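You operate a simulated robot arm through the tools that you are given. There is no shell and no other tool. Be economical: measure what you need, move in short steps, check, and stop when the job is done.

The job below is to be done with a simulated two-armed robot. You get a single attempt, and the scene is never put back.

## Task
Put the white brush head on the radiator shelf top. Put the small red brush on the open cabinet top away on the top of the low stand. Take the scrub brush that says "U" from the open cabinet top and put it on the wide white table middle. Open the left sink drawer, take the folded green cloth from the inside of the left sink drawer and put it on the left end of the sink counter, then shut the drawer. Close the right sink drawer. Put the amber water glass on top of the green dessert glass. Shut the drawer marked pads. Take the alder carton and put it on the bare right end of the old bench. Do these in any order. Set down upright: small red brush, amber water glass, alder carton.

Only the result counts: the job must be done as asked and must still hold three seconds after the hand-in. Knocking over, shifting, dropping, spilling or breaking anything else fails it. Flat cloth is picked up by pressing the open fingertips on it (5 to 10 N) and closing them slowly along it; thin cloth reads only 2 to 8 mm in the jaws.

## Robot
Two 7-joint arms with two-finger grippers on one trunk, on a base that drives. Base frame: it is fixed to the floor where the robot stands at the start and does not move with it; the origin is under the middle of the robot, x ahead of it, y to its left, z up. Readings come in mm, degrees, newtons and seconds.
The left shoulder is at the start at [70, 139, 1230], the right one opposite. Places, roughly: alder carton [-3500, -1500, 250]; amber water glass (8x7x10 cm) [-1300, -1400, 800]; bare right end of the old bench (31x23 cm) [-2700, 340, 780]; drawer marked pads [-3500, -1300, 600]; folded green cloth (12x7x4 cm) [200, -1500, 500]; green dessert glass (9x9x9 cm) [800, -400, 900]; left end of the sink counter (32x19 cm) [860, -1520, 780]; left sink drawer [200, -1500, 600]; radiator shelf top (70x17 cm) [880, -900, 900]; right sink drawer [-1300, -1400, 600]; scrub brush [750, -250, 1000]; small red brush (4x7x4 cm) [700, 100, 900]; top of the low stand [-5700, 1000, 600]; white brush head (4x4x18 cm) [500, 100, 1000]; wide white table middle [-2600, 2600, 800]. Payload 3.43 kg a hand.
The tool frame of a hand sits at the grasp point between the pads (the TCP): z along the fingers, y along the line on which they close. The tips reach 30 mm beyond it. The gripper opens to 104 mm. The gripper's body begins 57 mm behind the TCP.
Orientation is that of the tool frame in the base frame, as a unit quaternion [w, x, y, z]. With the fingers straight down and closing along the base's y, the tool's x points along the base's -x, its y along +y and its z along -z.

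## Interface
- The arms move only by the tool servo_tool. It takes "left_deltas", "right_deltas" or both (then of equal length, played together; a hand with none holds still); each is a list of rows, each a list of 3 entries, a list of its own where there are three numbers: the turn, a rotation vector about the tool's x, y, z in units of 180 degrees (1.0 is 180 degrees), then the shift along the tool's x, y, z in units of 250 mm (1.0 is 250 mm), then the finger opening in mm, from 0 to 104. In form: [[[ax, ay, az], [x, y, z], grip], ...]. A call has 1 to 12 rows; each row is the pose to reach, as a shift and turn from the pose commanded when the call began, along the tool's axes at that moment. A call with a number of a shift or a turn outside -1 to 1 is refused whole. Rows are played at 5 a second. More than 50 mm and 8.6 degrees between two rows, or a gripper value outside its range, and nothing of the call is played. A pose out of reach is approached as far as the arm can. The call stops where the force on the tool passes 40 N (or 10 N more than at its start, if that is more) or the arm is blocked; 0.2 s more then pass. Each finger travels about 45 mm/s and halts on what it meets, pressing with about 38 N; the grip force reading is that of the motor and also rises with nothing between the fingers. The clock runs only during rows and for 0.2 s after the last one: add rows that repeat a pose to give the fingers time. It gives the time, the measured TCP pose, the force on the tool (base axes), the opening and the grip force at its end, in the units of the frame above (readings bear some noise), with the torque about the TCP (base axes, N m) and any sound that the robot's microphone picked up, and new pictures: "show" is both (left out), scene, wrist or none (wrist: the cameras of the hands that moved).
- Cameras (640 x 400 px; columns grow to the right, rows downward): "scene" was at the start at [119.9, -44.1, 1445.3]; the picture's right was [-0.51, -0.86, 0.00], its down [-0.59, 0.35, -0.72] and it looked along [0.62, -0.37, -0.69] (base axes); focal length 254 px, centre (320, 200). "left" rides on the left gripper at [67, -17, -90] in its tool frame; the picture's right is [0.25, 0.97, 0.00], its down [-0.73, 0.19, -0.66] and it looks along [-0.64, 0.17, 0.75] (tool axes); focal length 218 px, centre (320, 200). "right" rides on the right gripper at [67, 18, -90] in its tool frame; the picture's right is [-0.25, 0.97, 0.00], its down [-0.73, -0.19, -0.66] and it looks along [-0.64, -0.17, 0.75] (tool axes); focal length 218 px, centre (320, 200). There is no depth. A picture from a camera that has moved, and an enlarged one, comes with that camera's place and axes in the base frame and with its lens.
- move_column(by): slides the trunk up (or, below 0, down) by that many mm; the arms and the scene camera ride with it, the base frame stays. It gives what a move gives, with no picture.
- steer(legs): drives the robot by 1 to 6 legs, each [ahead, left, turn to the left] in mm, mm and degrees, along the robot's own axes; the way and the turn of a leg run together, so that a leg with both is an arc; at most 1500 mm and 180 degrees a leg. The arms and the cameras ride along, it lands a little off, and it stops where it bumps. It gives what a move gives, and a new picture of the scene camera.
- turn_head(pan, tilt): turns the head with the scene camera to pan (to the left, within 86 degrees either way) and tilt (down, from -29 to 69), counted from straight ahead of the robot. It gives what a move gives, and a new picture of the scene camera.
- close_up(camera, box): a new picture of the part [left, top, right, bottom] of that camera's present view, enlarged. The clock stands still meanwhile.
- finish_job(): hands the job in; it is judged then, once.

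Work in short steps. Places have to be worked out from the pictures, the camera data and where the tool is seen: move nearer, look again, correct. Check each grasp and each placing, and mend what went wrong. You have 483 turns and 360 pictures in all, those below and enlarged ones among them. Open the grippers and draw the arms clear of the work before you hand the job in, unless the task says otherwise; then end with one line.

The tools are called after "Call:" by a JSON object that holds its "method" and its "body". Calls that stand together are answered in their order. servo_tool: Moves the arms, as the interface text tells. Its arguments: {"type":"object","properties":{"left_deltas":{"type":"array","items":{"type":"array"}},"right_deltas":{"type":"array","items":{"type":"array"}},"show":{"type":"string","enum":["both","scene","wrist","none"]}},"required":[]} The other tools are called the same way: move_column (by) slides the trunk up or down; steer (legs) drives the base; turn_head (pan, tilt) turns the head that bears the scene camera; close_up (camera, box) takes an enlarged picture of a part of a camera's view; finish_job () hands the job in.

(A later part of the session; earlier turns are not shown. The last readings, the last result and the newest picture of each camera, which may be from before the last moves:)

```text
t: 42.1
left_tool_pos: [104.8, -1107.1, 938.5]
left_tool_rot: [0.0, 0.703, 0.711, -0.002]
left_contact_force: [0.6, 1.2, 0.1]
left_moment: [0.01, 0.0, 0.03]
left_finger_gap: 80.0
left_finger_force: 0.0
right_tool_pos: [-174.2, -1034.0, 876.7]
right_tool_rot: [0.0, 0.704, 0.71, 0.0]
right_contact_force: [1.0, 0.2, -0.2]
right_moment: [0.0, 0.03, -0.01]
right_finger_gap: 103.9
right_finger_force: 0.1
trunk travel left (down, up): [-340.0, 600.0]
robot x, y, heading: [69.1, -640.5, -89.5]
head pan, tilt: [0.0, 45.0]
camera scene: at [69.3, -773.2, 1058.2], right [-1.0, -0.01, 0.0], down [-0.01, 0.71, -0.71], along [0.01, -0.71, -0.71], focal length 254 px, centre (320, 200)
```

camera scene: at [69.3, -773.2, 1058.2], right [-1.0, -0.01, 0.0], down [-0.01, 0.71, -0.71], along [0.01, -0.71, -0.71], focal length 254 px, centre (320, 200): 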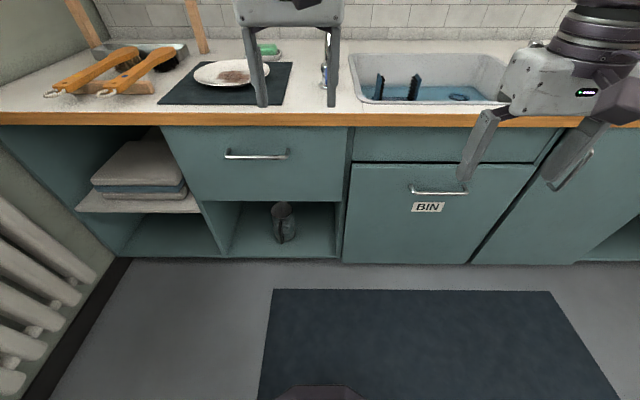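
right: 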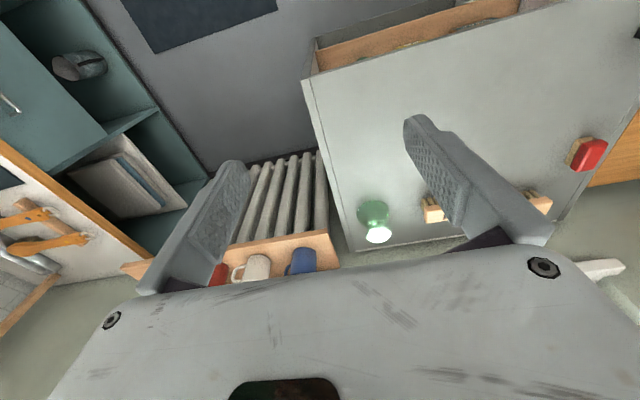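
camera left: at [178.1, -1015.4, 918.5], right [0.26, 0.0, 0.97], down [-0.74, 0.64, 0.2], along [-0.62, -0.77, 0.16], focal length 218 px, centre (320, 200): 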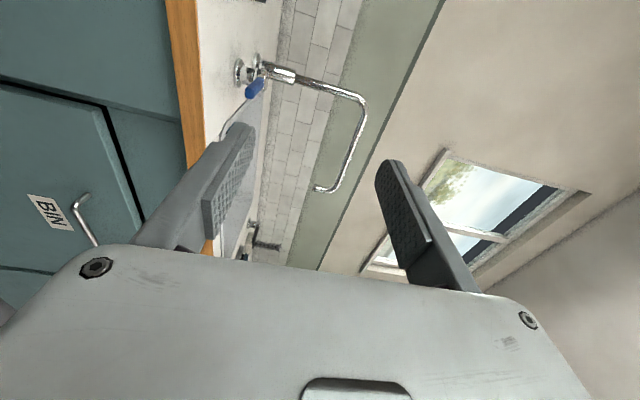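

The head is free again. Cross-sighting puts the handle at about (232, -1290, 700). I try the other roll for the left hand, first half.

Call:
{"method": "servo_tool", "body": {"left_deltas": [[[0.027, -0.027, -0.027], [0, 0.06, 0], 80], [[0.054, -0.054, -0.054], [0, 0.12, 0], 80], [[0.081, -0.081, -0.081], [0, 0.18, 0], 80], [[0.108, -0.108, -0.108], [0, 0.24, 0], 80], [[0.135, -0.135, -0.135], [0, 0.3, 0], 80], [[0.162, -0.162, -0.162], [0, 0.36, 0], 80], [[0.178, -0.178, -0.178], [0, 0.36, 0], 80], [[0.1925, -0.1925, -0.1925], [0, 0.36, 0], 80]], "show": "none"}}

Call:
{"method": "servo_tool", "body": {"left_deltas": [[[0.027, -0.027, -0.027], [0, 0, 0], 80], [[0.054, -0.054, -0.054], [0, 0, 0], 80], [[0.081, -0.081, -0.081], [0, 0, 0], 80], [[0.108, -0.108, -0.108], [0, 0, 0], 80], [[0.135, -0.135, -0.135], [0, 0, 0], 80], [[0.162, -0.162, -0.162], [0, 0, 0], 80], [[0.178, -0.178, -0.178], [0, 0, 0], 80], [[0.1925, -0.1925, -0.1925], [0, 0, 0], 80]], "show": "both"}}

```text
t: 43.9
left_tool_pos: [325.4, -1214.3, 984.8]
left_tool_rot: [0.001, 0.429, 0.817, -0.385]
left_contact_force: [0.3, 0.5, 1.3]
left_moment: [-0.05, 0.04, -0.02]
left_finger_gap: 79.9
left_finger_force: 0.1
left hand out of reach, approached as far as the arm can: row 2, 3, 4, 5, 6, 7, 8
right_tool_pos: [-170.6, -1032.3, 878.4]
right_tool_rot: [0.0, 0.703, 0.711, -0.002]
right_contact_force: [0.8, 0.5, 0.8]
right_moment: [-0.05, 0.03, 0.01]
right_finger_gap: 103.9
right_finger_force: 0.1
trunk travel left (down, up): [-340.0, 600.0]
robot x, y, heading: [70.8, -640.1, -89.3]
head pan, tilt: [0.0, 45.0]
```

```text
t: 45.7
left_tool_pos: [331.5, -1295.9, 955.8]
left_tool_rot: [0.001, 0.026, 0.719, -0.695]
left_contact_force: [-0.2, 0.7, -0.2]
left_moment: [0.04, 0.0, 0.02]
left_finger_gap: 80.1
left_finger_force: 0.2
left hand out of reach, approached as far as the arm can: row 1, 2, 3, 4, 5, 6, 7, 8
right_tool_pos: [-174.2, -1033.6, 878.7]
right_tool_rot: [-0.001, 0.704, 0.71, 0.001]
right_contact_force: [-0.6, 0.8, 0.4]
right_moment: [0.04, -0.02, -0.01]
right_finger_gap: 104.0
right_finger_force: 0.1
trunk travel left (down, up): [-340.0, 600.0]
robot x, y, heading: [69.9, -638.6, -89.5]
head pan, tilt: [0.0, 45.0]
camera scene: at [68.7, -773.0, 1058.3], right [-1.0, -0.01, 0.0], down [-0.01, 0.71, -0.71], along [0.01, -0.71, -0.71], focal length 254 px, centre (320, 200)
camera left: at [267.5, -1205.2, 974.7], right [-0.21, 0.04, -0.98], down [0.76, 0.64, -0.14], along [0.62, -0.77, -0.17], focal length 218 px, centre (320, 200)
```

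scene: 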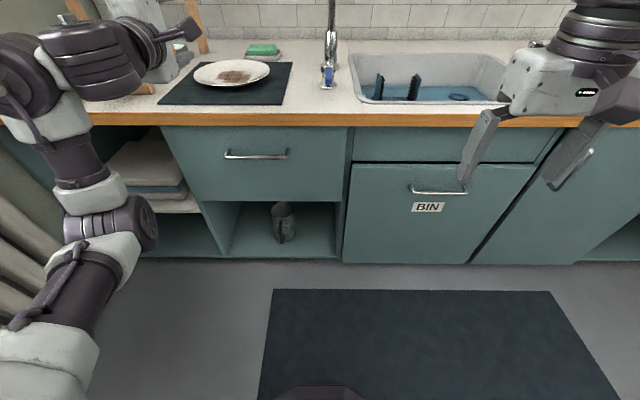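
left: 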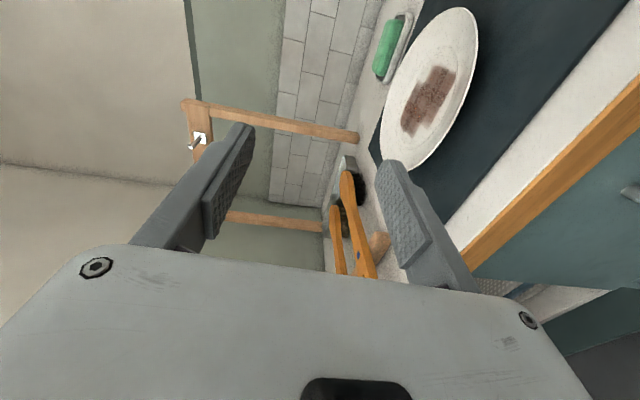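

The hand now points forward with vertical jaws. I back away, shift right 85 mm and lower the column so the hand comes level with the handle (z about 700).

Call:
{"method": "steer", "body": {"legs": [[-230, -85, 0]]}}

Call:
{"method": "move_column", "body": {"by": -255}}

Call:
{"method": "turn_head", "body": {"pan": 10, "tilt": 25}}

Call:
{"method": "close_up", "body": {"camera": "left", "box": [0, 0, 640, 400]}}

```text
t: 47.5
left_tool_pos: [245.0, -1067.8, 955.9]
left_tool_rot: [0.001, 0.028, 0.718, -0.695]
left_contact_force: [0.3, 0.5, 0.8]
left_moment: [-0.02, 0.01, -0.05]
left_finger_gap: 80.0
left_finger_force: 0.0
right_tool_pos: [-261.8, -804.7, 877.7]
right_tool_rot: [0.0, 0.704, 0.71, 0.0]
right_contact_force: [-0.2, -0.3, 0.2]
right_moment: [-0.1, -0.02, -0.04]
right_finger_gap: 103.8
right_finger_force: 0.1
trunk travel left (down, up): [-340.0, 600.0]
robot x, y, heading: [-18.6, -410.0, -89.5]
head pan, tilt: [0.0, 45.0]
camera scene: at [-17.4, -544.2, 1058.4], right [-1.0, -0.01, 0.0], down [0.0, 0.71, -0.71], along [0.01, -0.71, -0.71], focal length 254 px, centre (320, 200)
```

scene: 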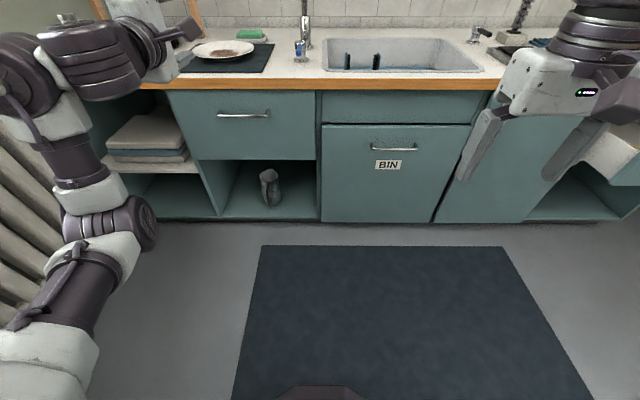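

```text
t: 50.1
left_tool_pos: [245.2, -1068.4, 700.4]
left_tool_rot: [0.001, 0.028, 0.719, -0.694]
left_contact_force: [0.2, 0.6, 0.1]
left_moment: [0.01, 0.01, -0.02]
left_finger_gap: 79.9
left_finger_force: 0.0
right_tool_pos: [-260.1, -806.1, 622.8]
right_tool_rot: [0.001, 0.705, 0.709, 0.0]
right_contact_force: [-0.5, -0.3, 0.1]
right_moment: [-0.02, -0.02, 0.0]
right_finger_gap: 104.3
right_finger_force: 0.0
trunk travel left (down, up): [-85.0, 855.0]
robot x, y, heading: [-18.7, -412.7, -89.5]
head pan, tilt: [0.0, 45.0]
```

```text
t: 51.0
left_tool_pos: [244.7, -1068.4, 700.6]
left_tool_rot: [0.001, 0.027, 0.719, -0.695]
left_contact_force: [-0.1, -0.4, 0.0]
left_moment: [-0.02, -0.01, 0.02]
left_finger_gap: 80.1
left_finger_force: 0.2
right_tool_pos: [-260.8, -805.5, 623.5]
right_tool_rot: [0.001, 0.704, 0.71, 0.0]
right_contact_force: [0.2, -0.1, 0.3]
right_moment: [-0.02, 0.0, 0.01]
right_finger_gap: 103.9
right_finger_force: 0.2
trunk travel left (down, up): [-85.0, 855.0]
robot x, y, heading: [-16.4, -411.4, -89.3]
head pan, tilt: [10.0, 25.0]
camera scene: at [-1.1, -554.2, 833.8], right [-0.98, -0.18, 0.0], down [-0.08, 0.42, -0.91], along [0.16, -0.89, -0.42], focal length 254 px, centre (320, 200)
```

scene: 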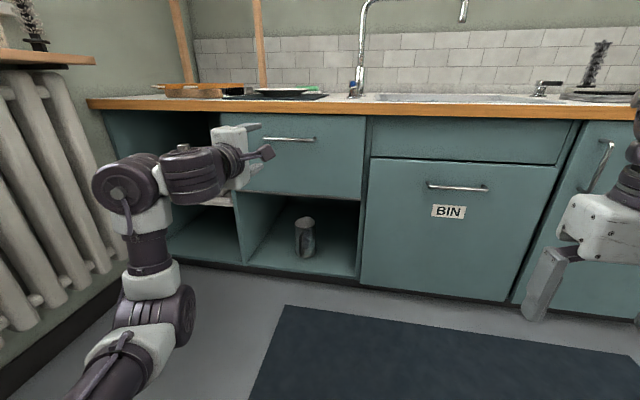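

```text
1.00 times, centred on (320, 200) of left (not enlarged: the box is as wide or as high as the picture)
camera zoom: at [180.5, -977.7, 719.9], right [-0.21, 0.04, -0.98], down [0.76, 0.63, -0.14], along [0.61, -0.77, -0.17], focal length 218 px, centre (320, 200)
```

zoom: 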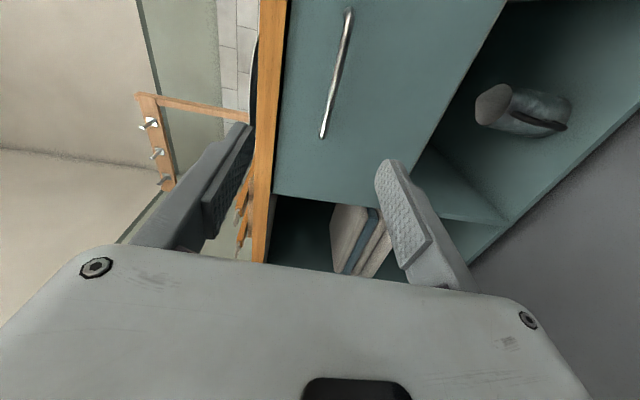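

The handle spans x 163–306 at z about 677, y about -1293. I lower 23 mm and drive up to it.

Call:
{"method": "move_column", "body": {"by": -23}}

Call:
{"method": "steer", "body": {"legs": [[185, 0, 0]]}}

Call:
{"method": "close_up", "body": {"camera": "left", "box": [160, 0, 480, 200]}}

```text
t: 51.7
left_tool_pos: [244.9, -1068.4, 678.3]
left_tool_rot: [0.001, 0.028, 0.719, -0.695]
left_contact_force: [0.0, -1.1, -0.5]
left_moment: [-0.01, -0.01, -0.04]
left_finger_gap: 79.9
left_finger_force: 0.2
right_tool_pos: [-261.2, -805.3, 599.8]
right_tool_rot: [0.0, 0.705, 0.709, 0.0]
right_contact_force: [0.2, -0.7, -0.2]
right_moment: [0.02, 0.01, -0.01]
right_finger_gap: 103.8
right_finger_force: 0.0
trunk travel left (down, up): [-62.0, 878.0]
robot x, y, heading: [-16.2, -410.1, -89.4]
head pan, tilt: [10.0, 25.0]
```

```text
t: 53.2
left_tool_pos: [243.5, -1256.5, 678.2]
left_tool_rot: [0.0, 0.028, 0.719, -0.695]
left_contact_force: [-0.1, 0.2, 0.0]
left_moment: [0.02, -0.04, 0.04]
left_finger_gap: 80.0
left_finger_force: 0.1
right_tool_pos: [-260.4, -991.5, 599.5]
right_tool_rot: [-0.001, 0.705, 0.709, 0.0]
right_contact_force: [-0.3, -0.1, 0.6]
right_moment: [0.02, -0.01, 0.02]
right_finger_gap: 104.1
right_finger_force: 0.2
trunk travel left (down, up): [-62.0, 878.0]
robot x, y, heading: [-16.5, -600.2, -89.7]
head pan, tilt: [10.0, 25.0]
camera scene: at [-0.4, -741.6, 810.8], right [-0.98, -0.18, 0.0], down [-0.08, 0.42, -0.91], along [0.16, -0.89, -0.42], focal length 254 px, centre (320, 200)
```

scene: 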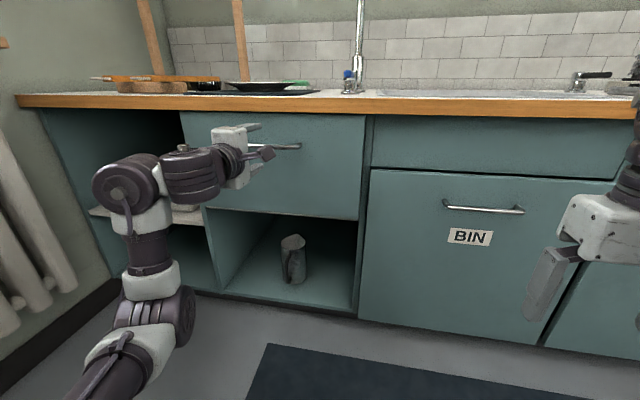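

```text
2.00 times, centred on (320, 100) of left
camera zoom: at [180.2, -1165.4, 696.8], right [-0.21, 0.04, -0.98], down [0.76, 0.63, -0.14], along [0.61, -0.77, -0.17], focal length 436 px, centre (320, 400)
```

zoom: 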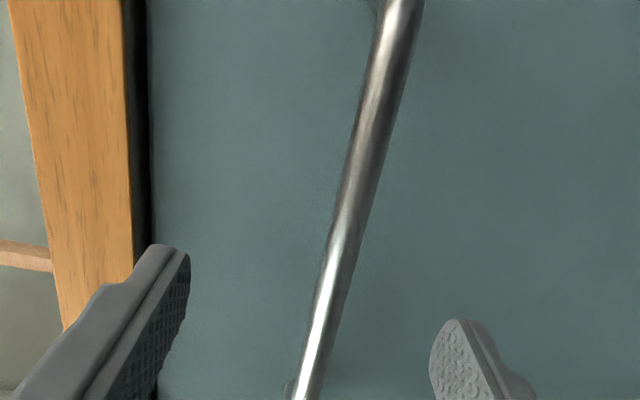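

The bar lies between the open fingers. I advance 32 mm and close on it.

Call:
{"method": "servo_tool", "body": {"left_deltas": [[[0, 0, 0], [0, 0, 0.06], 80], [[0, 0, 0], [0, 0, 0.128], 80], [[0, 0, 0], [0, 0, 0.128], 60], [[0, 0, 0], [0, 0, 0.128], 40], [[0, 0, 0], [0, 0, 0.128], 20], [[0, 0, 0], [0, 0, 0.128], 5], [[0, 0, 0], [0, 0, 0.128], 5], [[0, 0, 0], [0, 0, 0.128], 5]], "show": "wrist"}}

```text
t: 55.0
left_tool_pos: [243.3, -1290.1, 672.1]
left_tool_rot: [0.0, 0.028, 0.72, -0.693]
left_contact_force: [-3.9, 9.9, -23.1]
left_moment: [0.64, 0.2, 0.2]
left_finger_gap: 16.7
left_finger_force: 10.3
right_tool_pos: [-260.1, -992.8, 598.9]
right_tool_rot: [-0.002, 0.705, 0.709, 0.001]
right_contact_force: [-0.7, 0.4, -1.3]
right_moment: [0.01, -0.02, 0.01]
right_finger_gap: 104.0
right_finger_force: 0.1
trunk travel left (down, up): [-62.0, 878.0]
robot x, y, heading: [-15.8, -598.9, -89.6]
head pan, tilt: [10.0, 25.0]
camera left: at [179.1, -1198.7, 693.0], right [-0.21, 0.05, -0.98], down [0.76, 0.63, -0.13], along [0.61, -0.77, -0.17], focal length 218 px, centre (320, 200)
```

left: 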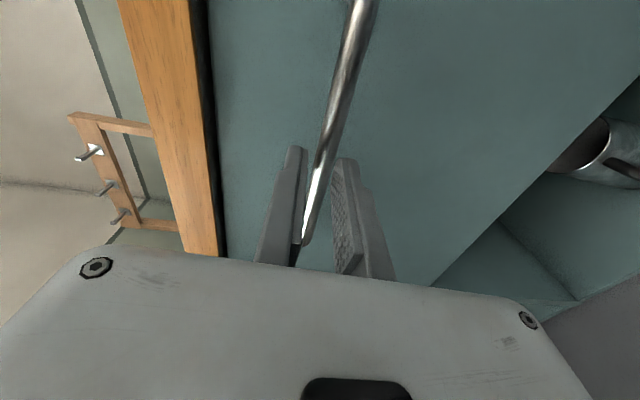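

The bar pushes the hand slightly down; I shift the hand 6 mm lower and finish closing.

Call:
{"method": "servo_tool", "body": {"left_deltas": [[[0, 0, 0], [0, 0.02, 0], 17], [[0, 0, 0], [0, 0.02, 0], 10], [[0, 0, 0], [0, 0.02, 0], 2], [[0, 0, 0], [0, 0.02, 0], 2], [[0, 0, 0], [0, 0.02, 0], 2]], "show": "none"}}

```text
t: 56.2
left_tool_pos: [243.9, -1287.7, 672.8]
left_tool_rot: [0.001, 0.028, 0.718, -0.695]
left_contact_force: [-0.3, 0.3, 0.0]
left_moment: [-0.01, 0.0, -0.01]
left_finger_gap: 0.0
left_finger_force: 34.6
right_tool_pos: [-261.5, -992.3, 600.2]
right_tool_rot: [-0.001, 0.706, 0.708, 0.0]
right_contact_force: [-0.1, 0.1, -0.4]
right_moment: [0.01, -0.01, -0.01]
right_finger_gap: 103.9
right_finger_force: 0.1
trunk travel left (down, up): [-62.0, 878.0]
robot x, y, heading: [-15.7, -600.1, -89.7]
head pan, tilt: [10.0, 25.0]
```

Fully closed: the bar slipped out. I look.

Call:
{"method": "close_up", "body": {"camera": "left", "box": [160, 50, 480, 250]}}

```text
2.00 times, centred on (320, 150) of left
camera zoom: at [179.1, -1196.5, 691.9], right [-0.21, 0.04, -0.98], down [0.76, 0.63, -0.14], along [0.61, -0.77, -0.17], focal length 436 px, centre (320, 300)
```

zoom: 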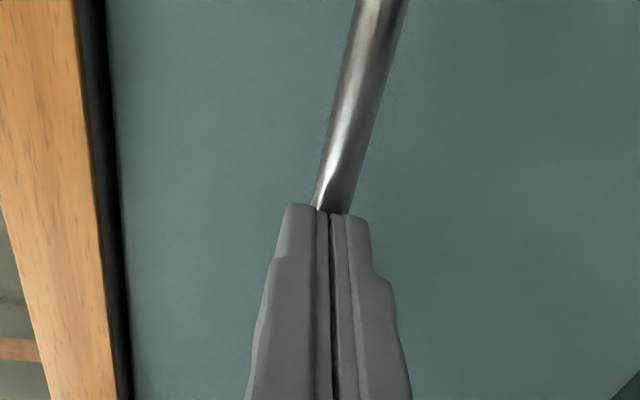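

The bar sits right at the fingertips (y about -1320). I back off, open, go 32 mm further in and close.

Call:
{"method": "servo_tool", "body": {"left_deltas": [[[0, 0, 0], [0, 0, -0.1], 2], [[0, 0, 0], [0, 0, -0.1], 30], [[0, 0, 0], [0, 0, -0.1], 60], [[0, 0, 0], [0, 0, 0], 60], [[0, 0, 0], [0, 0, 0.06], 60], [[0, 0, 0], [0, 0, 0.13], 60], [[0, 0, 0], [0, 0, 0.13], 45], [[0, 0, 0], [0, 0, 0.13], 30], [[0, 0, 0], [0, 0, 0.13], 18], [[0, 0, 0], [0, 0, 0.13], 8], [[0, 0, 0], [0, 0, 0.13], 4], [[0, 0, 0], [0, 0, 0.13], 4]], "show": "wrist"}}

```text
t: 58.8
left_tool_pos: [242.7, -1322.6, 669.5]
left_tool_rot: [-0.001, 0.028, 0.719, -0.694]
left_contact_force: [-1.7, -1.4, -0.7]
left_moment: [0.0, 1.04, 0.07]
left_finger_gap: 12.1
left_finger_force: 45.4
right_tool_pos: [-261.1, -991.7, 598.9]
right_tool_rot: [0.0, 0.706, 0.708, -0.001]
right_contact_force: [0.2, -0.3, -0.5]
right_moment: [0.0, 0.01, -0.02]
right_finger_gap: 104.2
right_finger_force: 0.2
trunk travel left (down, up): [-62.0, 878.0]
robot x, y, heading: [-15.5, -598.2, -90.0]
head pan, tilt: [10.0, 25.0]
camera left: at [178.2, -1230.6, 689.0], right [-0.21, 0.04, -0.98], down [0.76, 0.63, -0.14], along [0.61, -0.77, -0.17], focal length 218 px, centre (320, 200)
```

left: 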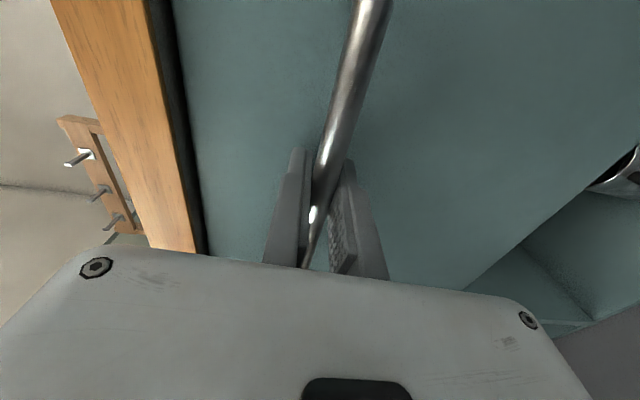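

The bar is gripped (12 mm). I drive back gently to open the drawer.

Call:
{"method": "steer", "body": {"legs": [[-120, 0, 0]]}}

```text
t: 60.0
left_tool_pos: [243.7, -1201.3, 669.9]
left_tool_rot: [0.0, 0.028, 0.719, -0.694]
left_contact_force: [4.1, 0.6, 0.6]
left_moment: [0.03, 0.99, 0.25]
left_finger_gap: 12.3
left_finger_force: 44.5
right_tool_pos: [-260.9, -872.7, 600.1]
right_tool_rot: [-0.001, 0.706, 0.708, 0.0]
right_contact_force: [-0.4, -0.2, 0.2]
right_moment: [-0.02, 0.0, -0.01]
right_finger_gap: 104.0
right_finger_force: 0.1
trunk travel left (down, up): [-62.0, 878.0]
robot x, y, heading: [-12.9, -477.8, -89.9]
head pan, tilt: [10.0, 25.0]
camera scene: at [-0.5, -621.4, 810.9], right [-0.98, -0.18, 0.0], down [-0.08, 0.42, -0.91], along [0.16, -0.89, -0.42], focal length 254 px, centre (320, 200)
```

scene: 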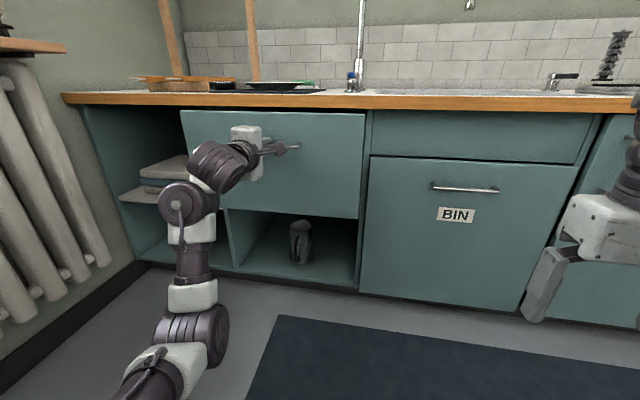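

It opens. I continue back another 160 mm.

Call:
{"method": "steer", "body": {"legs": [[-160, 0, 0]]}}

```text
t: 61.5
left_tool_pos: [242.1, -1043.1, 668.9]
left_tool_rot: [0.0, 0.027, 0.719, -0.694]
left_contact_force: [3.7, -0.2, -0.9]
left_moment: [0.02, 0.98, 0.11]
left_finger_gap: 12.3
left_finger_force: 45.0
right_tool_pos: [-262.5, -713.1, 599.3]
right_tool_rot: [0.0, 0.706, 0.708, 0.0]
right_contact_force: [0.2, -0.3, -0.1]
right_moment: [0.01, 0.01, -0.01]
right_finger_gap: 104.1
right_finger_force: 0.0
trunk travel left (down, up): [-62.0, 878.0]
robot x, y, heading: [-16.6, -321.9, -89.9]
head pan, tilt: [10.0, 25.0]
camera scene: at [-1.1, -463.0, 810.9], right [-0.98, -0.18, 0.0], down [-0.08, 0.42, -0.91], along [0.16, -0.89, -0.42], focal length 254 px, centre (320, 200)
```

scene: 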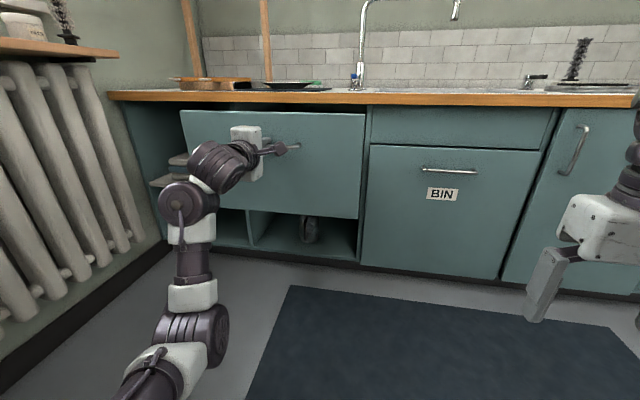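

The drawer is out 280 mm. I open the jaws and draw back along the tool.

Call:
{"method": "servo_tool", "body": {"left_deltas": [[[0, 0, 0], [0, 0, 0], 20], [[0, 0, 0], [0, 0, 0], 40], [[0, 0, 0], [0, 0, 0], 60], [[0, 0, 0], [0, 0, 0], 60]], "show": "none"}}

Call:
{"method": "steer", "body": {"legs": [[-100, 0, 0]]}}

Call:
{"method": "move_column", "body": {"by": 500}}

Call:
{"method": "turn_head", "body": {"pan": 15, "tilt": 40}}

```text
t: 62.5
left_tool_pos: [243.1, -1042.9, 669.4]
left_tool_rot: [-0.001, 0.028, 0.719, -0.694]
left_contact_force: [-0.5, -0.3, -0.1]
left_moment: [-0.01, 0.01, -0.02]
left_finger_gap: 59.9
left_finger_force: 0.1
right_tool_pos: [-262.0, -714.1, 599.8]
right_tool_rot: [0.0, 0.705, 0.709, 0.0]
right_contact_force: [0.6, -0.1, 0.8]
right_moment: [-0.01, 0.0, 0.0]
right_finger_gap: 104.2
right_finger_force: 0.0
trunk travel left (down, up): [-62.0, 878.0]
robot x, y, heading: [-17.1, -320.8, -89.5]
head pan, tilt: [10.0, 25.0]
```

```text
t: 63.6
left_tool_pos: [241.4, -942.2, 670.8]
left_tool_rot: [-0.001, 0.028, 0.719, -0.695]
left_contact_force: [0.1, 0.8, -0.6]
left_moment: [0.02, -0.03, 0.02]
left_finger_gap: 59.9
left_finger_force: 0.1
right_tool_pos: [-262.5, -613.2, 599.6]
right_tool_rot: [0.0, 0.706, 0.708, 0.0]
right_contact_force: [-0.8, 0.4, 0.4]
right_moment: [0.01, 0.01, 0.02]
right_finger_gap: 104.1
right_finger_force: 0.1
trunk travel left (down, up): [-62.0, 878.0]
robot x, y, heading: [-21.4, -218.5, -89.7]
head pan, tilt: [10.0, 25.0]
camera scene: at [-1.9, -363.0, 810.9], right [-0.98, -0.18, 0.0], down [-0.07, 0.42, -0.91], along [0.16, -0.89, -0.42], focal length 254 px, centre (320, 200)
```

scene: 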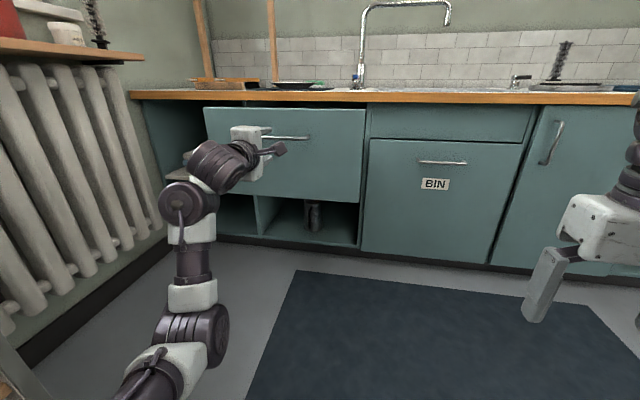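

```text
refused: 500 is not a number from -400 to 400
```

```text
t: 64.4
left_tool_pos: [242.3, -944.3, 669.4]
left_tool_rot: [0.0, 0.027, 0.719, -0.695]
left_contact_force: [0.2, 0.6, 0.6]
left_moment: [-0.01, -0.01, 0.0]
left_finger_gap: 59.9
left_finger_force: 0.1
right_tool_pos: [-262.8, -612.4, 599.8]
right_tool_rot: [0.0, 0.706, 0.708, 0.0]
right_contact_force: [0.0, -0.8, -0.2]
right_moment: [0.03, -0.01, -0.01]
right_finger_gap: 104.3
right_finger_force: 0.0
trunk travel left (down, up): [-62.0, 878.0]
robot x, y, heading: [-17.2, -222.5, -89.8]
head pan, tilt: [15.0, 40.0]
camera scene: at [4.1, -354.5, 787.6], right [-0.97, -0.26, 0.0], down [-0.17, 0.62, -0.77], along [0.2, -0.74, -0.64], focal length 254 px, centre (320, 200)
```

scene: 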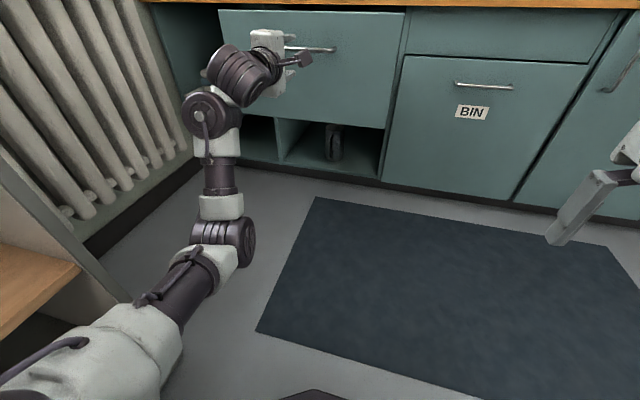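

The left upper arm is near the cabinet; I shift right for clearance, then raise the column.

Call:
{"method": "steer", "body": {"legs": [[0, -120, 0]]}}

Call:
{"method": "move_column", "body": {"by": 400}}

Call:
{"method": "turn_head", "body": {"pan": 18, "tilt": 38}}

```text
t: 65.6
left_tool_pos: [119.0, -944.4, 671.5]
left_tool_rot: [0.0, 0.028, 0.719, -0.694]
left_contact_force: [-0.4, 0.2, -0.6]
left_moment: [-0.02, -0.02, 0.0]
left_finger_gap: 60.1
left_finger_force: 0.0
right_tool_pos: [-384.3, -613.3, 599.5]
right_tool_rot: [0.0, 0.706, 0.708, -0.001]
right_contact_force: [-0.4, -1.1, 0.1]
right_moment: [-0.01, -0.02, 0.0]
right_finger_gap: 104.1
right_finger_force: 0.1
trunk travel left (down, up): [-62.0, 878.0]
robot x, y, heading: [-136.5, -218.3, -89.7]
head pan, tilt: [15.0, 40.0]
camera scene: at [-117.1, -354.9, 787.5], right [-0.97, -0.26, 0.0], down [-0.17, 0.62, -0.77], along [0.2, -0.74, -0.64], focal length 254 px, centre (320, 200)
```

scene: 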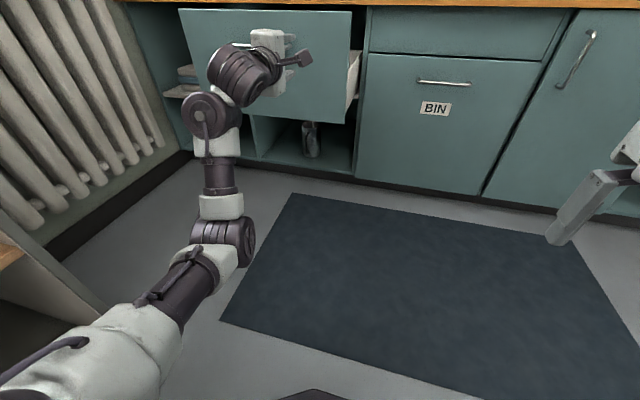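

```text
t: 69.5
left_tool_pos: [119.4, -943.6, 1069.5]
left_tool_rot: [0.0, 0.028, 0.719, -0.695]
left_contact_force: [-0.4, -0.1, -0.8]
left_moment: [-0.04, 0.0, -0.02]
left_finger_gap: 59.9
left_finger_force: 0.0
right_tool_pos: [-383.9, -613.1, 998.3]
right_tool_rot: [0.0, 0.706, 0.709, 0.001]
right_contact_force: [-0.2, 0.4, 0.3]
right_moment: [0.01, 0.02, -0.03]
right_finger_gap: 104.0
right_finger_force: 0.0
trunk travel left (down, up): [-462.0, 478.0]
robot x, y, heading: [-133.2, -223.3, -89.9]
head pan, tilt: [15.0, 40.0]
```

```text
t: 70.1
left_tool_pos: [120.8, -942.8, 1069.8]
left_tool_rot: [0.0, 0.028, 0.719, -0.695]
left_contact_force: [0.2, -0.3, 0.3]
left_moment: [-0.01, 0.03, -0.01]
left_finger_gap: 60.3
left_finger_force: 0.0
right_tool_pos: [-384.3, -613.2, 999.5]
right_tool_rot: [0.0, 0.705, 0.709, 0.0]
right_contact_force: [0.0, -0.4, 0.0]
right_moment: [0.01, -0.02, 0.0]
right_finger_gap: 103.8
right_finger_force: 0.0
trunk travel left (down, up): [-462.0, 478.0]
robot x, y, heading: [-136.6, -222.3, -89.8]
head pan, tilt: [18.0, 38.0]
camera scene: at [-112.4, -354.9, 1190.5], right [-0.95, -0.31, 0.0], down [-0.19, 0.59, -0.79], along [0.25, -0.75, -0.62], focal length 254 px, centre (320, 200)
```

scene: 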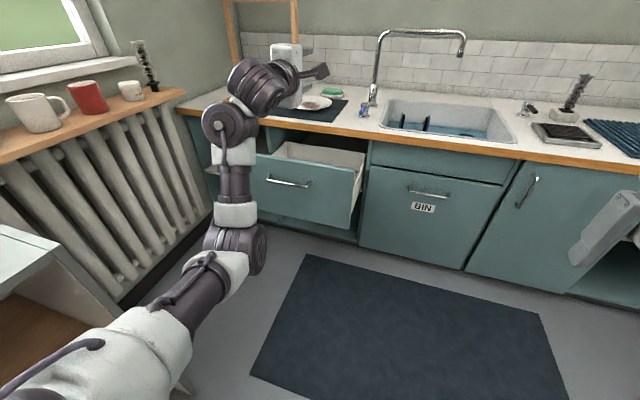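

The drawer is open. I turn the left hand back to pointing down while drawing it in.

Call:
{"method": "servo_tool", "body": {"left_deltas": [[[-0.027, 0.027, 0.027], [0, 0, -0.1], 80], [[-0.054, 0.054, 0.054], [0, 0, -0.2], 80], [[-0.081, 0.081, 0.081], [0, 0, -0.3], 80], [[-0.108, 0.108, 0.108], [0, 0, -0.4], 80], [[-0.135, 0.135, 0.135], [0, 0, -0.5], 80], [[-0.162, 0.162, 0.162], [0, 0, -0.6], 80], [[-0.178, 0.178, 0.178], [0, 0, -0.7], 80], [[-0.1925, 0.1925, 0.1925], [0, 0, -0.8], 80]], "show": "none"}}

Call:
{"method": "servo_tool", "body": {"left_deltas": [[[-0.027, 0.027, 0.027], [0, 0, 0], 80], [[-0.054, 0.054, 0.054], [0, 0, 0], 80], [[-0.081, 0.081, 0.081], [0, 0, 0], 80], [[-0.108, 0.108, 0.108], [0, 0, 0], 80], [[-0.135, 0.135, 0.135], [0, 0, 0], 80], [[-0.162, 0.162, 0.162], [0, 0, 0], 80], [[-0.178, 0.178, 0.178], [0, 0, 0], 80], [[-0.1925, 0.1925, 0.1925], [0, 0, 0], 80]], "show": "wrist"}}

```text
t: 71.9
left_tool_pos: [50.5, -883.2, 910.7]
left_tool_rot: [0.001, 0.416, 0.817, -0.4]
left_contact_force: [0.6, 0.1, 0.6]
left_moment: [-0.03, 0.03, -0.04]
left_finger_gap: 79.8
left_finger_force: 0.1
left hand out of reach, approached as far as the arm can: row 4, 5, 6, 7, 8
right_tool_pos: [-380.0, -613.6, 999.5]
right_tool_rot: [-0.002, 0.706, 0.708, 0.0]
right_contact_force: [1.4, -0.4, 0.4]
right_moment: [0.04, 0.09, 0.01]
right_finger_gap: 104.0
right_finger_force: 0.0
trunk travel left (down, up): [-462.0, 478.0]
robot x, y, heading: [-136.0, -220.2, -90.0]
head pan, tilt: [18.0, 38.0]
```

```text
t: 73.7
left_tool_pos: [30.4, -892.4, 909.9]
left_tool_rot: [0.002, 0.72, 0.694, 0.024]
left_contact_force: [1.6, 0.4, 0.7]
left_moment: [-0.02, 0.05, -0.05]
left_finger_gap: 79.8
left_finger_force: 0.0
left hand out of reach, approached as far as the arm can: row 1, 2, 3, 4, 5, 6, 7, 8
right_tool_pos: [-382.3, -613.0, 1000.3]
right_tool_rot: [-0.001, 0.705, 0.709, -0.001]
right_contact_force: [-0.4, -0.2, 0.8]
right_moment: [-0.05, 0.02, 0.02]
right_finger_gap: 103.8
right_finger_force: 0.0
trunk travel left (down, up): [-462.0, 478.0]
robot x, y, heading: [-134.4, -226.3, -89.9]
head pan, tilt: [18.0, 38.0]
camera left: at [11.4, -828.4, 1002.5], right [0.98, 0.21, 0.04], down [0.14, -0.76, 0.64], along [0.17, -0.62, -0.77], focal length 218 px, centre (320, 200)
```

left: 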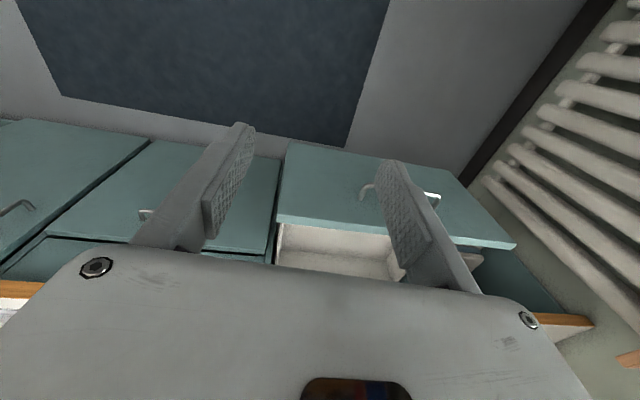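

The hand points down again. I drive so that it hovers over the open drawer and look in with the wrist camera.

Call:
{"method": "steer", "body": {"legs": [[250, 170, 0]]}}

Call:
{"method": "close_up", "body": {"camera": "left", "box": [0, 0, 640, 400]}}

```text
t: 75.7
left_tool_pos: [201.7, -1139.2, 909.0]
left_tool_rot: [0.002, 0.72, 0.693, 0.026]
left_contact_force: [-0.3, 0.6, -0.3]
left_moment: [0.01, 0.02, 0.0]
left_finger_gap: 80.3
left_finger_force: 0.1
right_tool_pos: [-210.7, -860.7, 999.6]
right_tool_rot: [0.0, 0.704, 0.71, 0.0]
right_contact_force: [0.2, -0.5, -0.1]
right_moment: [0.05, 0.0, 0.03]
right_finger_gap: 103.9
right_finger_force: 0.0
trunk travel left (down, up): [-462.0, 478.0]
robot x, y, heading: [35.2, -466.9, -89.7]
head pan, tilt: [18.0, 38.0]
camera scene: at [59.9, -600.9, 1190.5], right [-0.95, -0.32, 0.0], down [-0.19, 0.58, -0.79], along [0.25, -0.75, -0.62], focal length 254 px, centre (320, 200)
```

scene: 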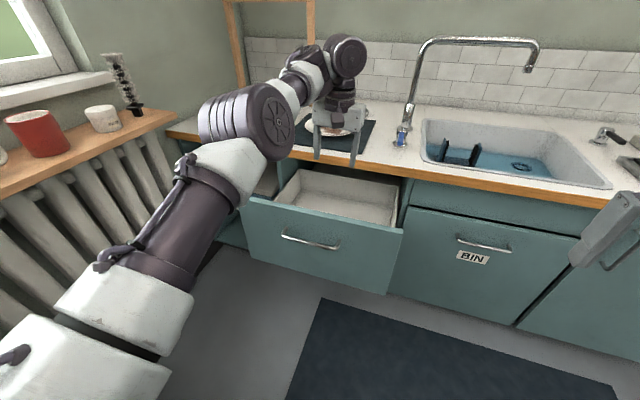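

```text
1.00 times, centred on (320, 200) of left (not enlarged: the box is as wide or as high as the picture)
camera zoom: at [183.2, -1075.1, 1001.6], right [0.98, 0.22, 0.05], down [0.14, -0.76, 0.64], along [0.17, -0.62, -0.77], focal length 218 px, centre (320, 200)
```

zoom: 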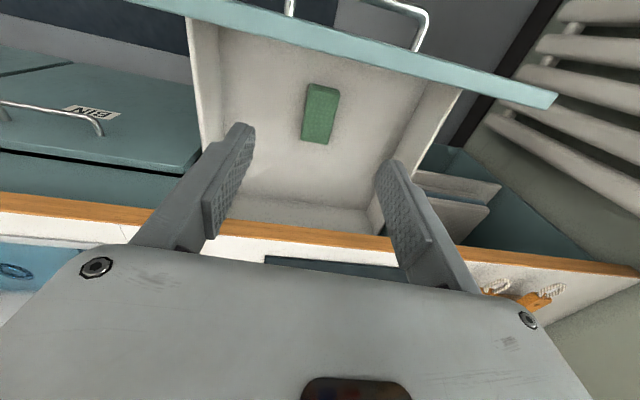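

The cloth lies in the drawer at about (230, -1205), long side front-to-back. I drive closer, then test how far the arm can go straight down.

Call:
{"method": "steer", "body": {"legs": [[200, 0, 0]]}}

Call:
{"method": "servo_tool", "body": {"left_deltas": [[[0, 0, 0], [0.14, 0.04, 0], 100], [[0, 0, 0], [0.3, 0.08, 0], 100], [[0, 0, 0], [0.46, 0.12, 0], 100], [[0, 0, 0], [0.54, 0.12, 0.12], 100], [[0, 0, 0], [0.54, 0.12, 0.3], 100], [[0, 0, 0], [0.54, 0.12, 0.48], 100]], "show": "both"}}

```text
t: 77.3
left_tool_pos: [203.3, -1335.4, 908.2]
left_tool_rot: [0.002, 0.719, 0.694, 0.027]
left_contact_force: [-0.5, 0.4, -0.9]
left_moment: [0.03, 0.01, 0.01]
left_finger_gap: 80.0
left_finger_force: 0.1
right_tool_pos: [-209.4, -1057.7, 1000.7]
right_tool_rot: [0.0, 0.704, 0.71, 0.001]
right_contact_force: [-0.5, -0.6, 0.0]
right_moment: [0.0, 0.02, -0.03]
right_finger_gap: 104.0
right_finger_force: 0.0
trunk travel left (down, up): [-462.0, 478.0]
robot x, y, heading: [37.0, -660.4, -89.6]
head pan, tilt: [18.0, 38.0]
camera scene: at [61.1, -797.9, 1190.5], right [-0.95, -0.32, 0.0], down [-0.19, 0.58, -0.79], along [0.25, -0.75, -0.62], focal length 254 px, centre (320, 200)
```

scene: 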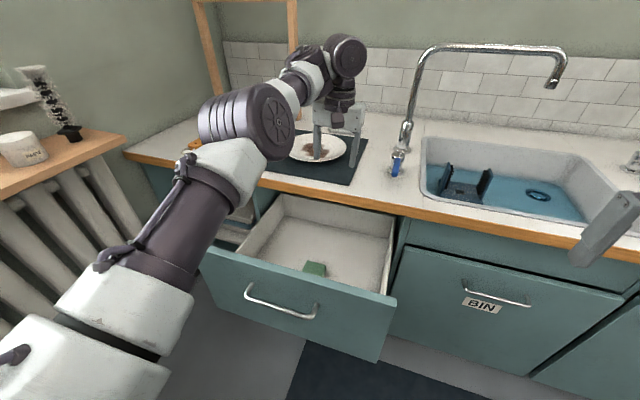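

```text
t: 78.7
left_tool_pos: [239.9, -1316.7, 796.2]
left_tool_rot: [0.003, 0.719, 0.694, 0.026]
left_contact_force: [0.0, -0.5, -0.1]
left_moment: [0.02, 0.0, -0.01]
left_finger_gap: 99.8
left_finger_force: 0.0
left hand out of reach, approached as far as the arm can: row 1, 2, 3, 4, 5, 6
right_tool_pos: [-209.3, -1056.2, 999.1]
right_tool_rot: [0.0, 0.704, 0.71, 0.0]
right_contact_force: [-0.4, -0.1, 0.0]
right_moment: [-0.02, 0.01, -0.01]
right_finger_gap: 104.1
right_finger_force: 0.1
trunk travel left (down, up): [-462.0, 478.0]
robot x, y, heading: [36.1, -664.6, -89.4]
head pan, tilt: [18.0, 38.0]
camera scene: at [60.8, -796.3, 1190.7], right [-0.95, -0.32, 0.0], down [-0.19, 0.58, -0.79], along [0.25, -0.75, -0.62], focal length 254 px, centre (320, 200)
camera left: at [221.0, -1252.6, 887.9], right [0.97, 0.22, 0.05], down [0.14, -0.76, 0.64], along [0.17, -0.62, -0.77], focal length 218 px, centre (320, 200)
```

scene: 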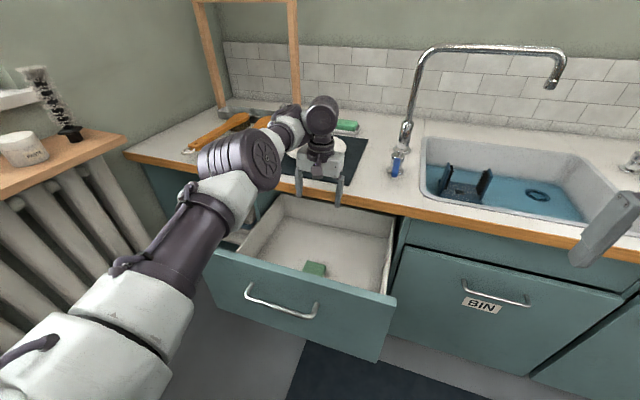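
left: 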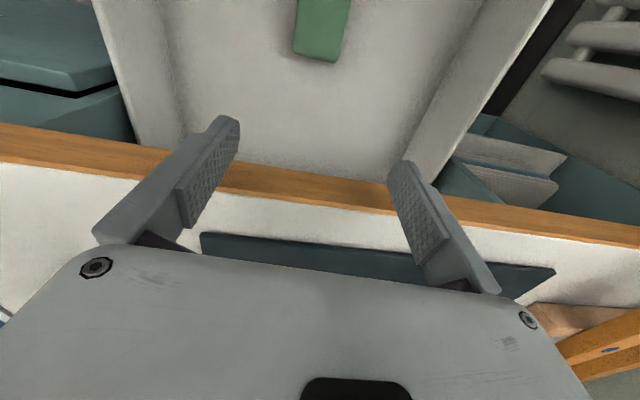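

The arm is in an awkward branch and does not retract. I raise the hand clear and try drawing back from there.

Call:
{"method": "servo_tool", "body": {"left_deltas": [[[0, 0, 0], [0, 0, -0.18], 100], [[0, 0, 0], [0, 0, -0.36], 100], [[0, 0, 0], [0, 0, -0.54], 100], [[0, 0, 0], [0.0, 0, -0.72], 100], [[0, 0, 0], [0.1, 0, -0.88], 100], [[0, 0, 0], [0.28, 0, -0.92], 100], [[0, 0, 0], [0.46, 0, -0.92], 100], [[0, 0, 0], [0.64, 0, -0.92], 100], [[0, 0, 0], [0.8, 0, -0.92], 100]], "show": "scene"}}

```text
t: 80.7
left_tool_pos: [232.5, -1333.8, 1014.0]
left_tool_rot: [0.003, 0.719, 0.694, 0.024]
left_contact_force: [-0.5, 0.1, -0.2]
left_moment: [-0.01, -0.01, 0.01]
left_finger_gap: 99.9
left_finger_force: 0.1
left hand out of reach, approached as far as the arm can: row 1, 2, 3, 4, 5, 6, 7, 8, 9
right_tool_pos: [-208.4, -1057.4, 999.6]
right_tool_rot: [0.0, 0.704, 0.71, 0.001]
right_contact_force: [-0.2, -0.2, 0.0]
right_moment: [0.01, 0.02, 0.0]
right_finger_gap: 103.9
right_finger_force: 0.1
trunk travel left (down, up): [-462.0, 478.0]
robot x, y, heading: [35.1, -659.1, -89.8]
head pan, tilt: [18.0, 38.0]
camera scene: at [61.2, -797.3, 1190.5], right [-0.95, -0.32, 0.0], down [-0.19, 0.58, -0.79], along [0.25, -0.75, -0.62], focal length 254 px, centre (320, 200)
```

scene: 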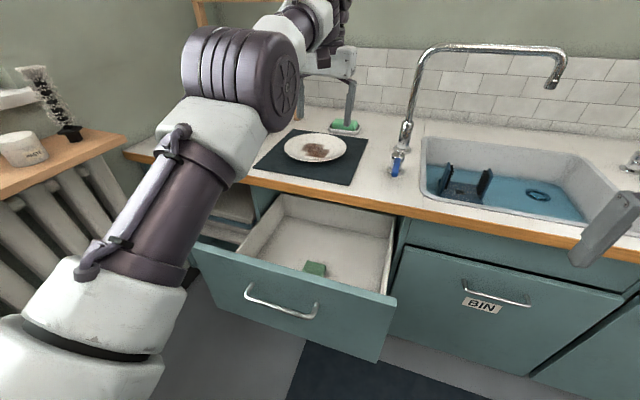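

I back away from the drawer to have free space, then work the left arm back to its natural branch by going up and outward.

Call:
{"method": "steer", "body": {"legs": [[-200, -250, 0]]}}

Call:
{"method": "servo_tool", "body": {"left_deltas": [[[0, 0, 0], [0.0, 0.1, -0.14], 100], [[0, 0, 0], [0.0, 0.2, -0.28], 100], [[0, 0, 0], [0.0, 0.3, -0.42], 100], [[0, 0, 0], [0.1, 0.4, -0.54], 100], [[0, 0, 0], [0.2, 0.5, -0.66], 100], [[0, 0, 0], [0.3, 0.6, -0.78], 100], [[0, 0, 0], [0.42, 0.7, -0.88], 100], [[0, 0, 0], [0.54, 0.8, -0.98], 100], [[0, 0, 0], [0.7, 0.86, -1.0], 100]], "show": "scene"}}

```text
t: 82.9
left_tool_pos: [-24.0, -1133.9, 1013.0]
left_tool_rot: [0.004, 0.721, 0.693, 0.024]
left_contact_force: [-0.2, 0.4, 0.2]
left_moment: [-0.03, -0.03, 0.02]
left_finger_gap: 100.0
left_finger_force: 0.1
right_tool_pos: [-464.6, -857.2, 1000.3]
right_tool_rot: [0.0, 0.706, 0.708, 0.0]
right_contact_force: [-0.5, -0.4, 0.8]
right_moment: [-0.03, -0.05, -0.03]
right_finger_gap: 103.9
right_finger_force: 0.1
trunk travel left (down, up): [-462.0, 478.0]
robot x, y, heading: [-219.7, -466.5, -89.7]
head pan, tilt: [18.0, 38.0]
camera scene: at [-193.3, -598.4, 1190.6], right [-0.95, -0.31, 0.0], down [-0.19, 0.58, -0.79], along [0.25, -0.75, -0.62], focal length 254 px, centre (320, 200)
```

scene: 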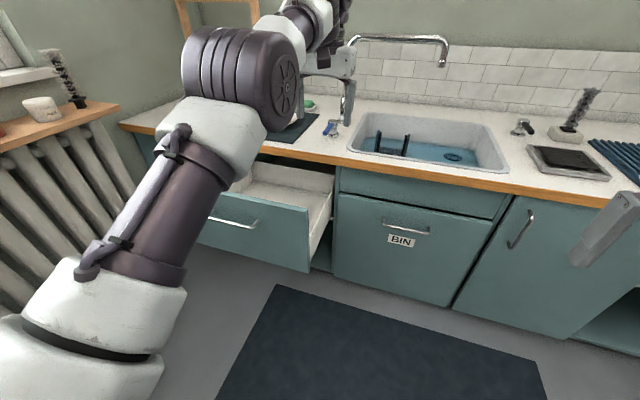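

```text
t: 84.9
left_tool_pos: [2.0, -1124.2, 1084.4]
left_tool_rot: [0.049, 0.721, 0.691, -0.011]
left_contact_force: [0.1, -0.7, -0.4]
left_moment: [-0.03, -0.02, 0.0]
left_finger_gap: 99.9
left_finger_force: 0.0
left hand out of reach, approached as far as the arm can: row 1, 2, 3, 4, 5, 6, 7, 8, 9
right_tool_pos: [-464.2, -858.5, 999.5]
right_tool_rot: [0.0, 0.706, 0.708, 0.0]
right_contact_force: [0.2, -0.5, -0.1]
right_moment: [0.01, 0.02, -0.02]
right_finger_gap: 104.1
right_finger_force: 0.0
trunk travel left (down, up): [-462.0, 478.0]
robot x, y, heading: [-218.3, -461.0, -89.9]
head pan, tilt: [18.0, 38.0]
camera scene: at [-193.1, -598.8, 1190.5], right [-0.95, -0.31, 0.0], down [-0.19, 0.59, -0.79], along [0.25, -0.75, -0.62], focal length 254 px, centre (320, 200)
```

scene: 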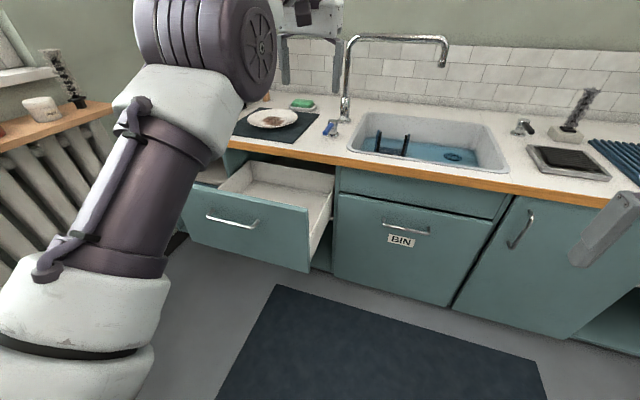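

The left arm sits at a limit. I retrace its earlier path more exactly: half turn outward at the place where it passed before, then back to pointing down further in.

Call:
{"method": "servo_tool", "body": {"left_deltas": [[[0.027, -0.027, -0.027], [0.05, 0.02, -0.01], 100], [[0.054, -0.054, -0.054], [0.1, 0.04, -0.03], 100], [[0.081, -0.081, -0.081], [0.15, 0.06, -0.05], 100], [[0.108, -0.108, -0.108], [0.2, 0.08, -0.06], 100], [[0.135, -0.135, -0.135], [0.25, 0.1, -0.07], 100], [[0.162, -0.162, -0.162], [0.3, 0.12, -0.08], 100], [[0.178, -0.178, -0.178], [0.35, 0.14, -0.09], 100], [[0.1925, -0.1925, -0.1925], [0.35, 0.14, -0.09], 100], [[0.1925, -0.1925, -0.1925], [0.35, 0.14, -0.09], 100]], "show": "scene"}}

```text
t: 86.9
left_tool_pos: [142.1, -1122.7, 1165.8]
left_tool_rot: [0.03, 0.435, 0.789, -0.432]
left_contact_force: [0.2, 0.7, 0.8]
left_moment: [-0.03, -0.01, -0.04]
left_finger_gap: 100.0
left_finger_force: 0.1
left hand out of reach, approached as far as the arm can: row 1, 2, 3, 4, 5, 6, 7, 8, 9
right_tool_pos: [-463.6, -857.6, 999.2]
right_tool_rot: [-0.001, 0.706, 0.709, 0.0]
right_contact_force: [0.1, -0.5, -0.2]
right_moment: [0.0, -0.01, 0.0]
right_finger_gap: 103.9
right_finger_force: 0.1
trunk travel left (down, up): [-462.0, 478.0]
robot x, y, heading: [-222.4, -461.9, -90.0]
head pan, tilt: [18.0, 38.0]
camera scene: at [-192.3, -598.8, 1190.5], right [-0.95, -0.31, 0.0], down [-0.19, 0.59, -0.79], along [0.25, -0.75, -0.62], focal length 254 px, centre (320, 200)
```

scene: 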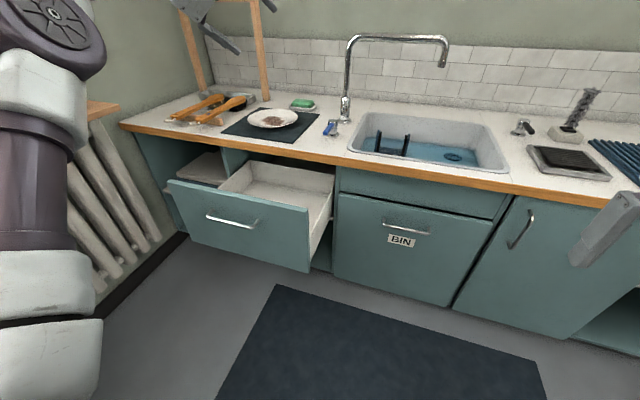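

Call:
{"method": "servo_tool", "body": {"left_deltas": [[[-0.02, 0.02, 0.02], [0.11, -0.02, 0], 100], [[-0.04, 0.04, 0.04], [0.22, -0.03, 0], 100], [[-0.06, 0.06, 0.06], [0.33, -0.04, 0], 100], [[-0.08, 0.08, 0.08], [0.44, -0.06, 0], 100], [[-0.1, 0.1, 0.1], [0.55, -0.08, 0], 100], [[-0.12, 0.12, 0.12], [0.66, -0.09, 0], 100], [[-0.14, 0.14, 0.14], [0.77, -0.1, 0], 100], [[-0.16, 0.16, 0.16], [0.88, -0.12, 0], 100], [[-0.178, 0.178, 0.178], [1.0, -0.13, 0], 100], [[-0.1925, 0.1925, 0.1925], [1.0, -0.13, 0], 100], [[-0.1925, 0.1925, 0.1925], [1.0, -0.13, 0], 100]], "show": "scene"}}

```text
t: 89.3
left_tool_pos: [-42.0, -1126.2, 1071.0]
left_tool_rot: [0.05, 0.721, 0.691, -0.011]
left_contact_force: [-0.2, 0.1, 0.3]
left_moment: [-0.02, -0.04, 0.01]
left_finger_gap: 100.2
left_finger_force: 0.0
left hand out of reach, approached as far as the arm can: row 1, 2, 3, 4, 5, 6, 7, 8, 9, 10, 11
right_tool_pos: [-464.9, -856.7, 1001.2]
right_tool_rot: [-0.001, 0.706, 0.708, 0.0]
right_contact_force: [-1.0, 0.0, 0.0]
right_moment: [-0.02, -0.03, 0.01]
right_finger_gap: 103.8
right_finger_force: 0.0
trunk travel left (down, up): [-462.0, 478.0]
robot x, y, heading: [-218.3, -463.9, -89.7]
head pan, tilt: [18.0, 38.0]
camera scene: at [-193.3, -597.6, 1190.7], right [-0.95, -0.31, 0.0], down [-0.19, 0.58, -0.79], along [0.25, -0.75, -0.61], focal length 254 px, centre (320, 200)
```

scene: 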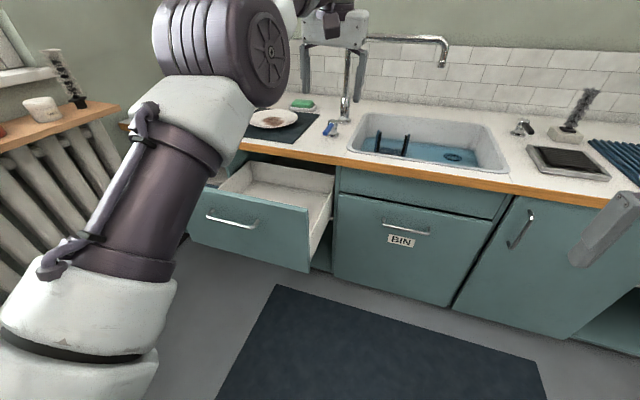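

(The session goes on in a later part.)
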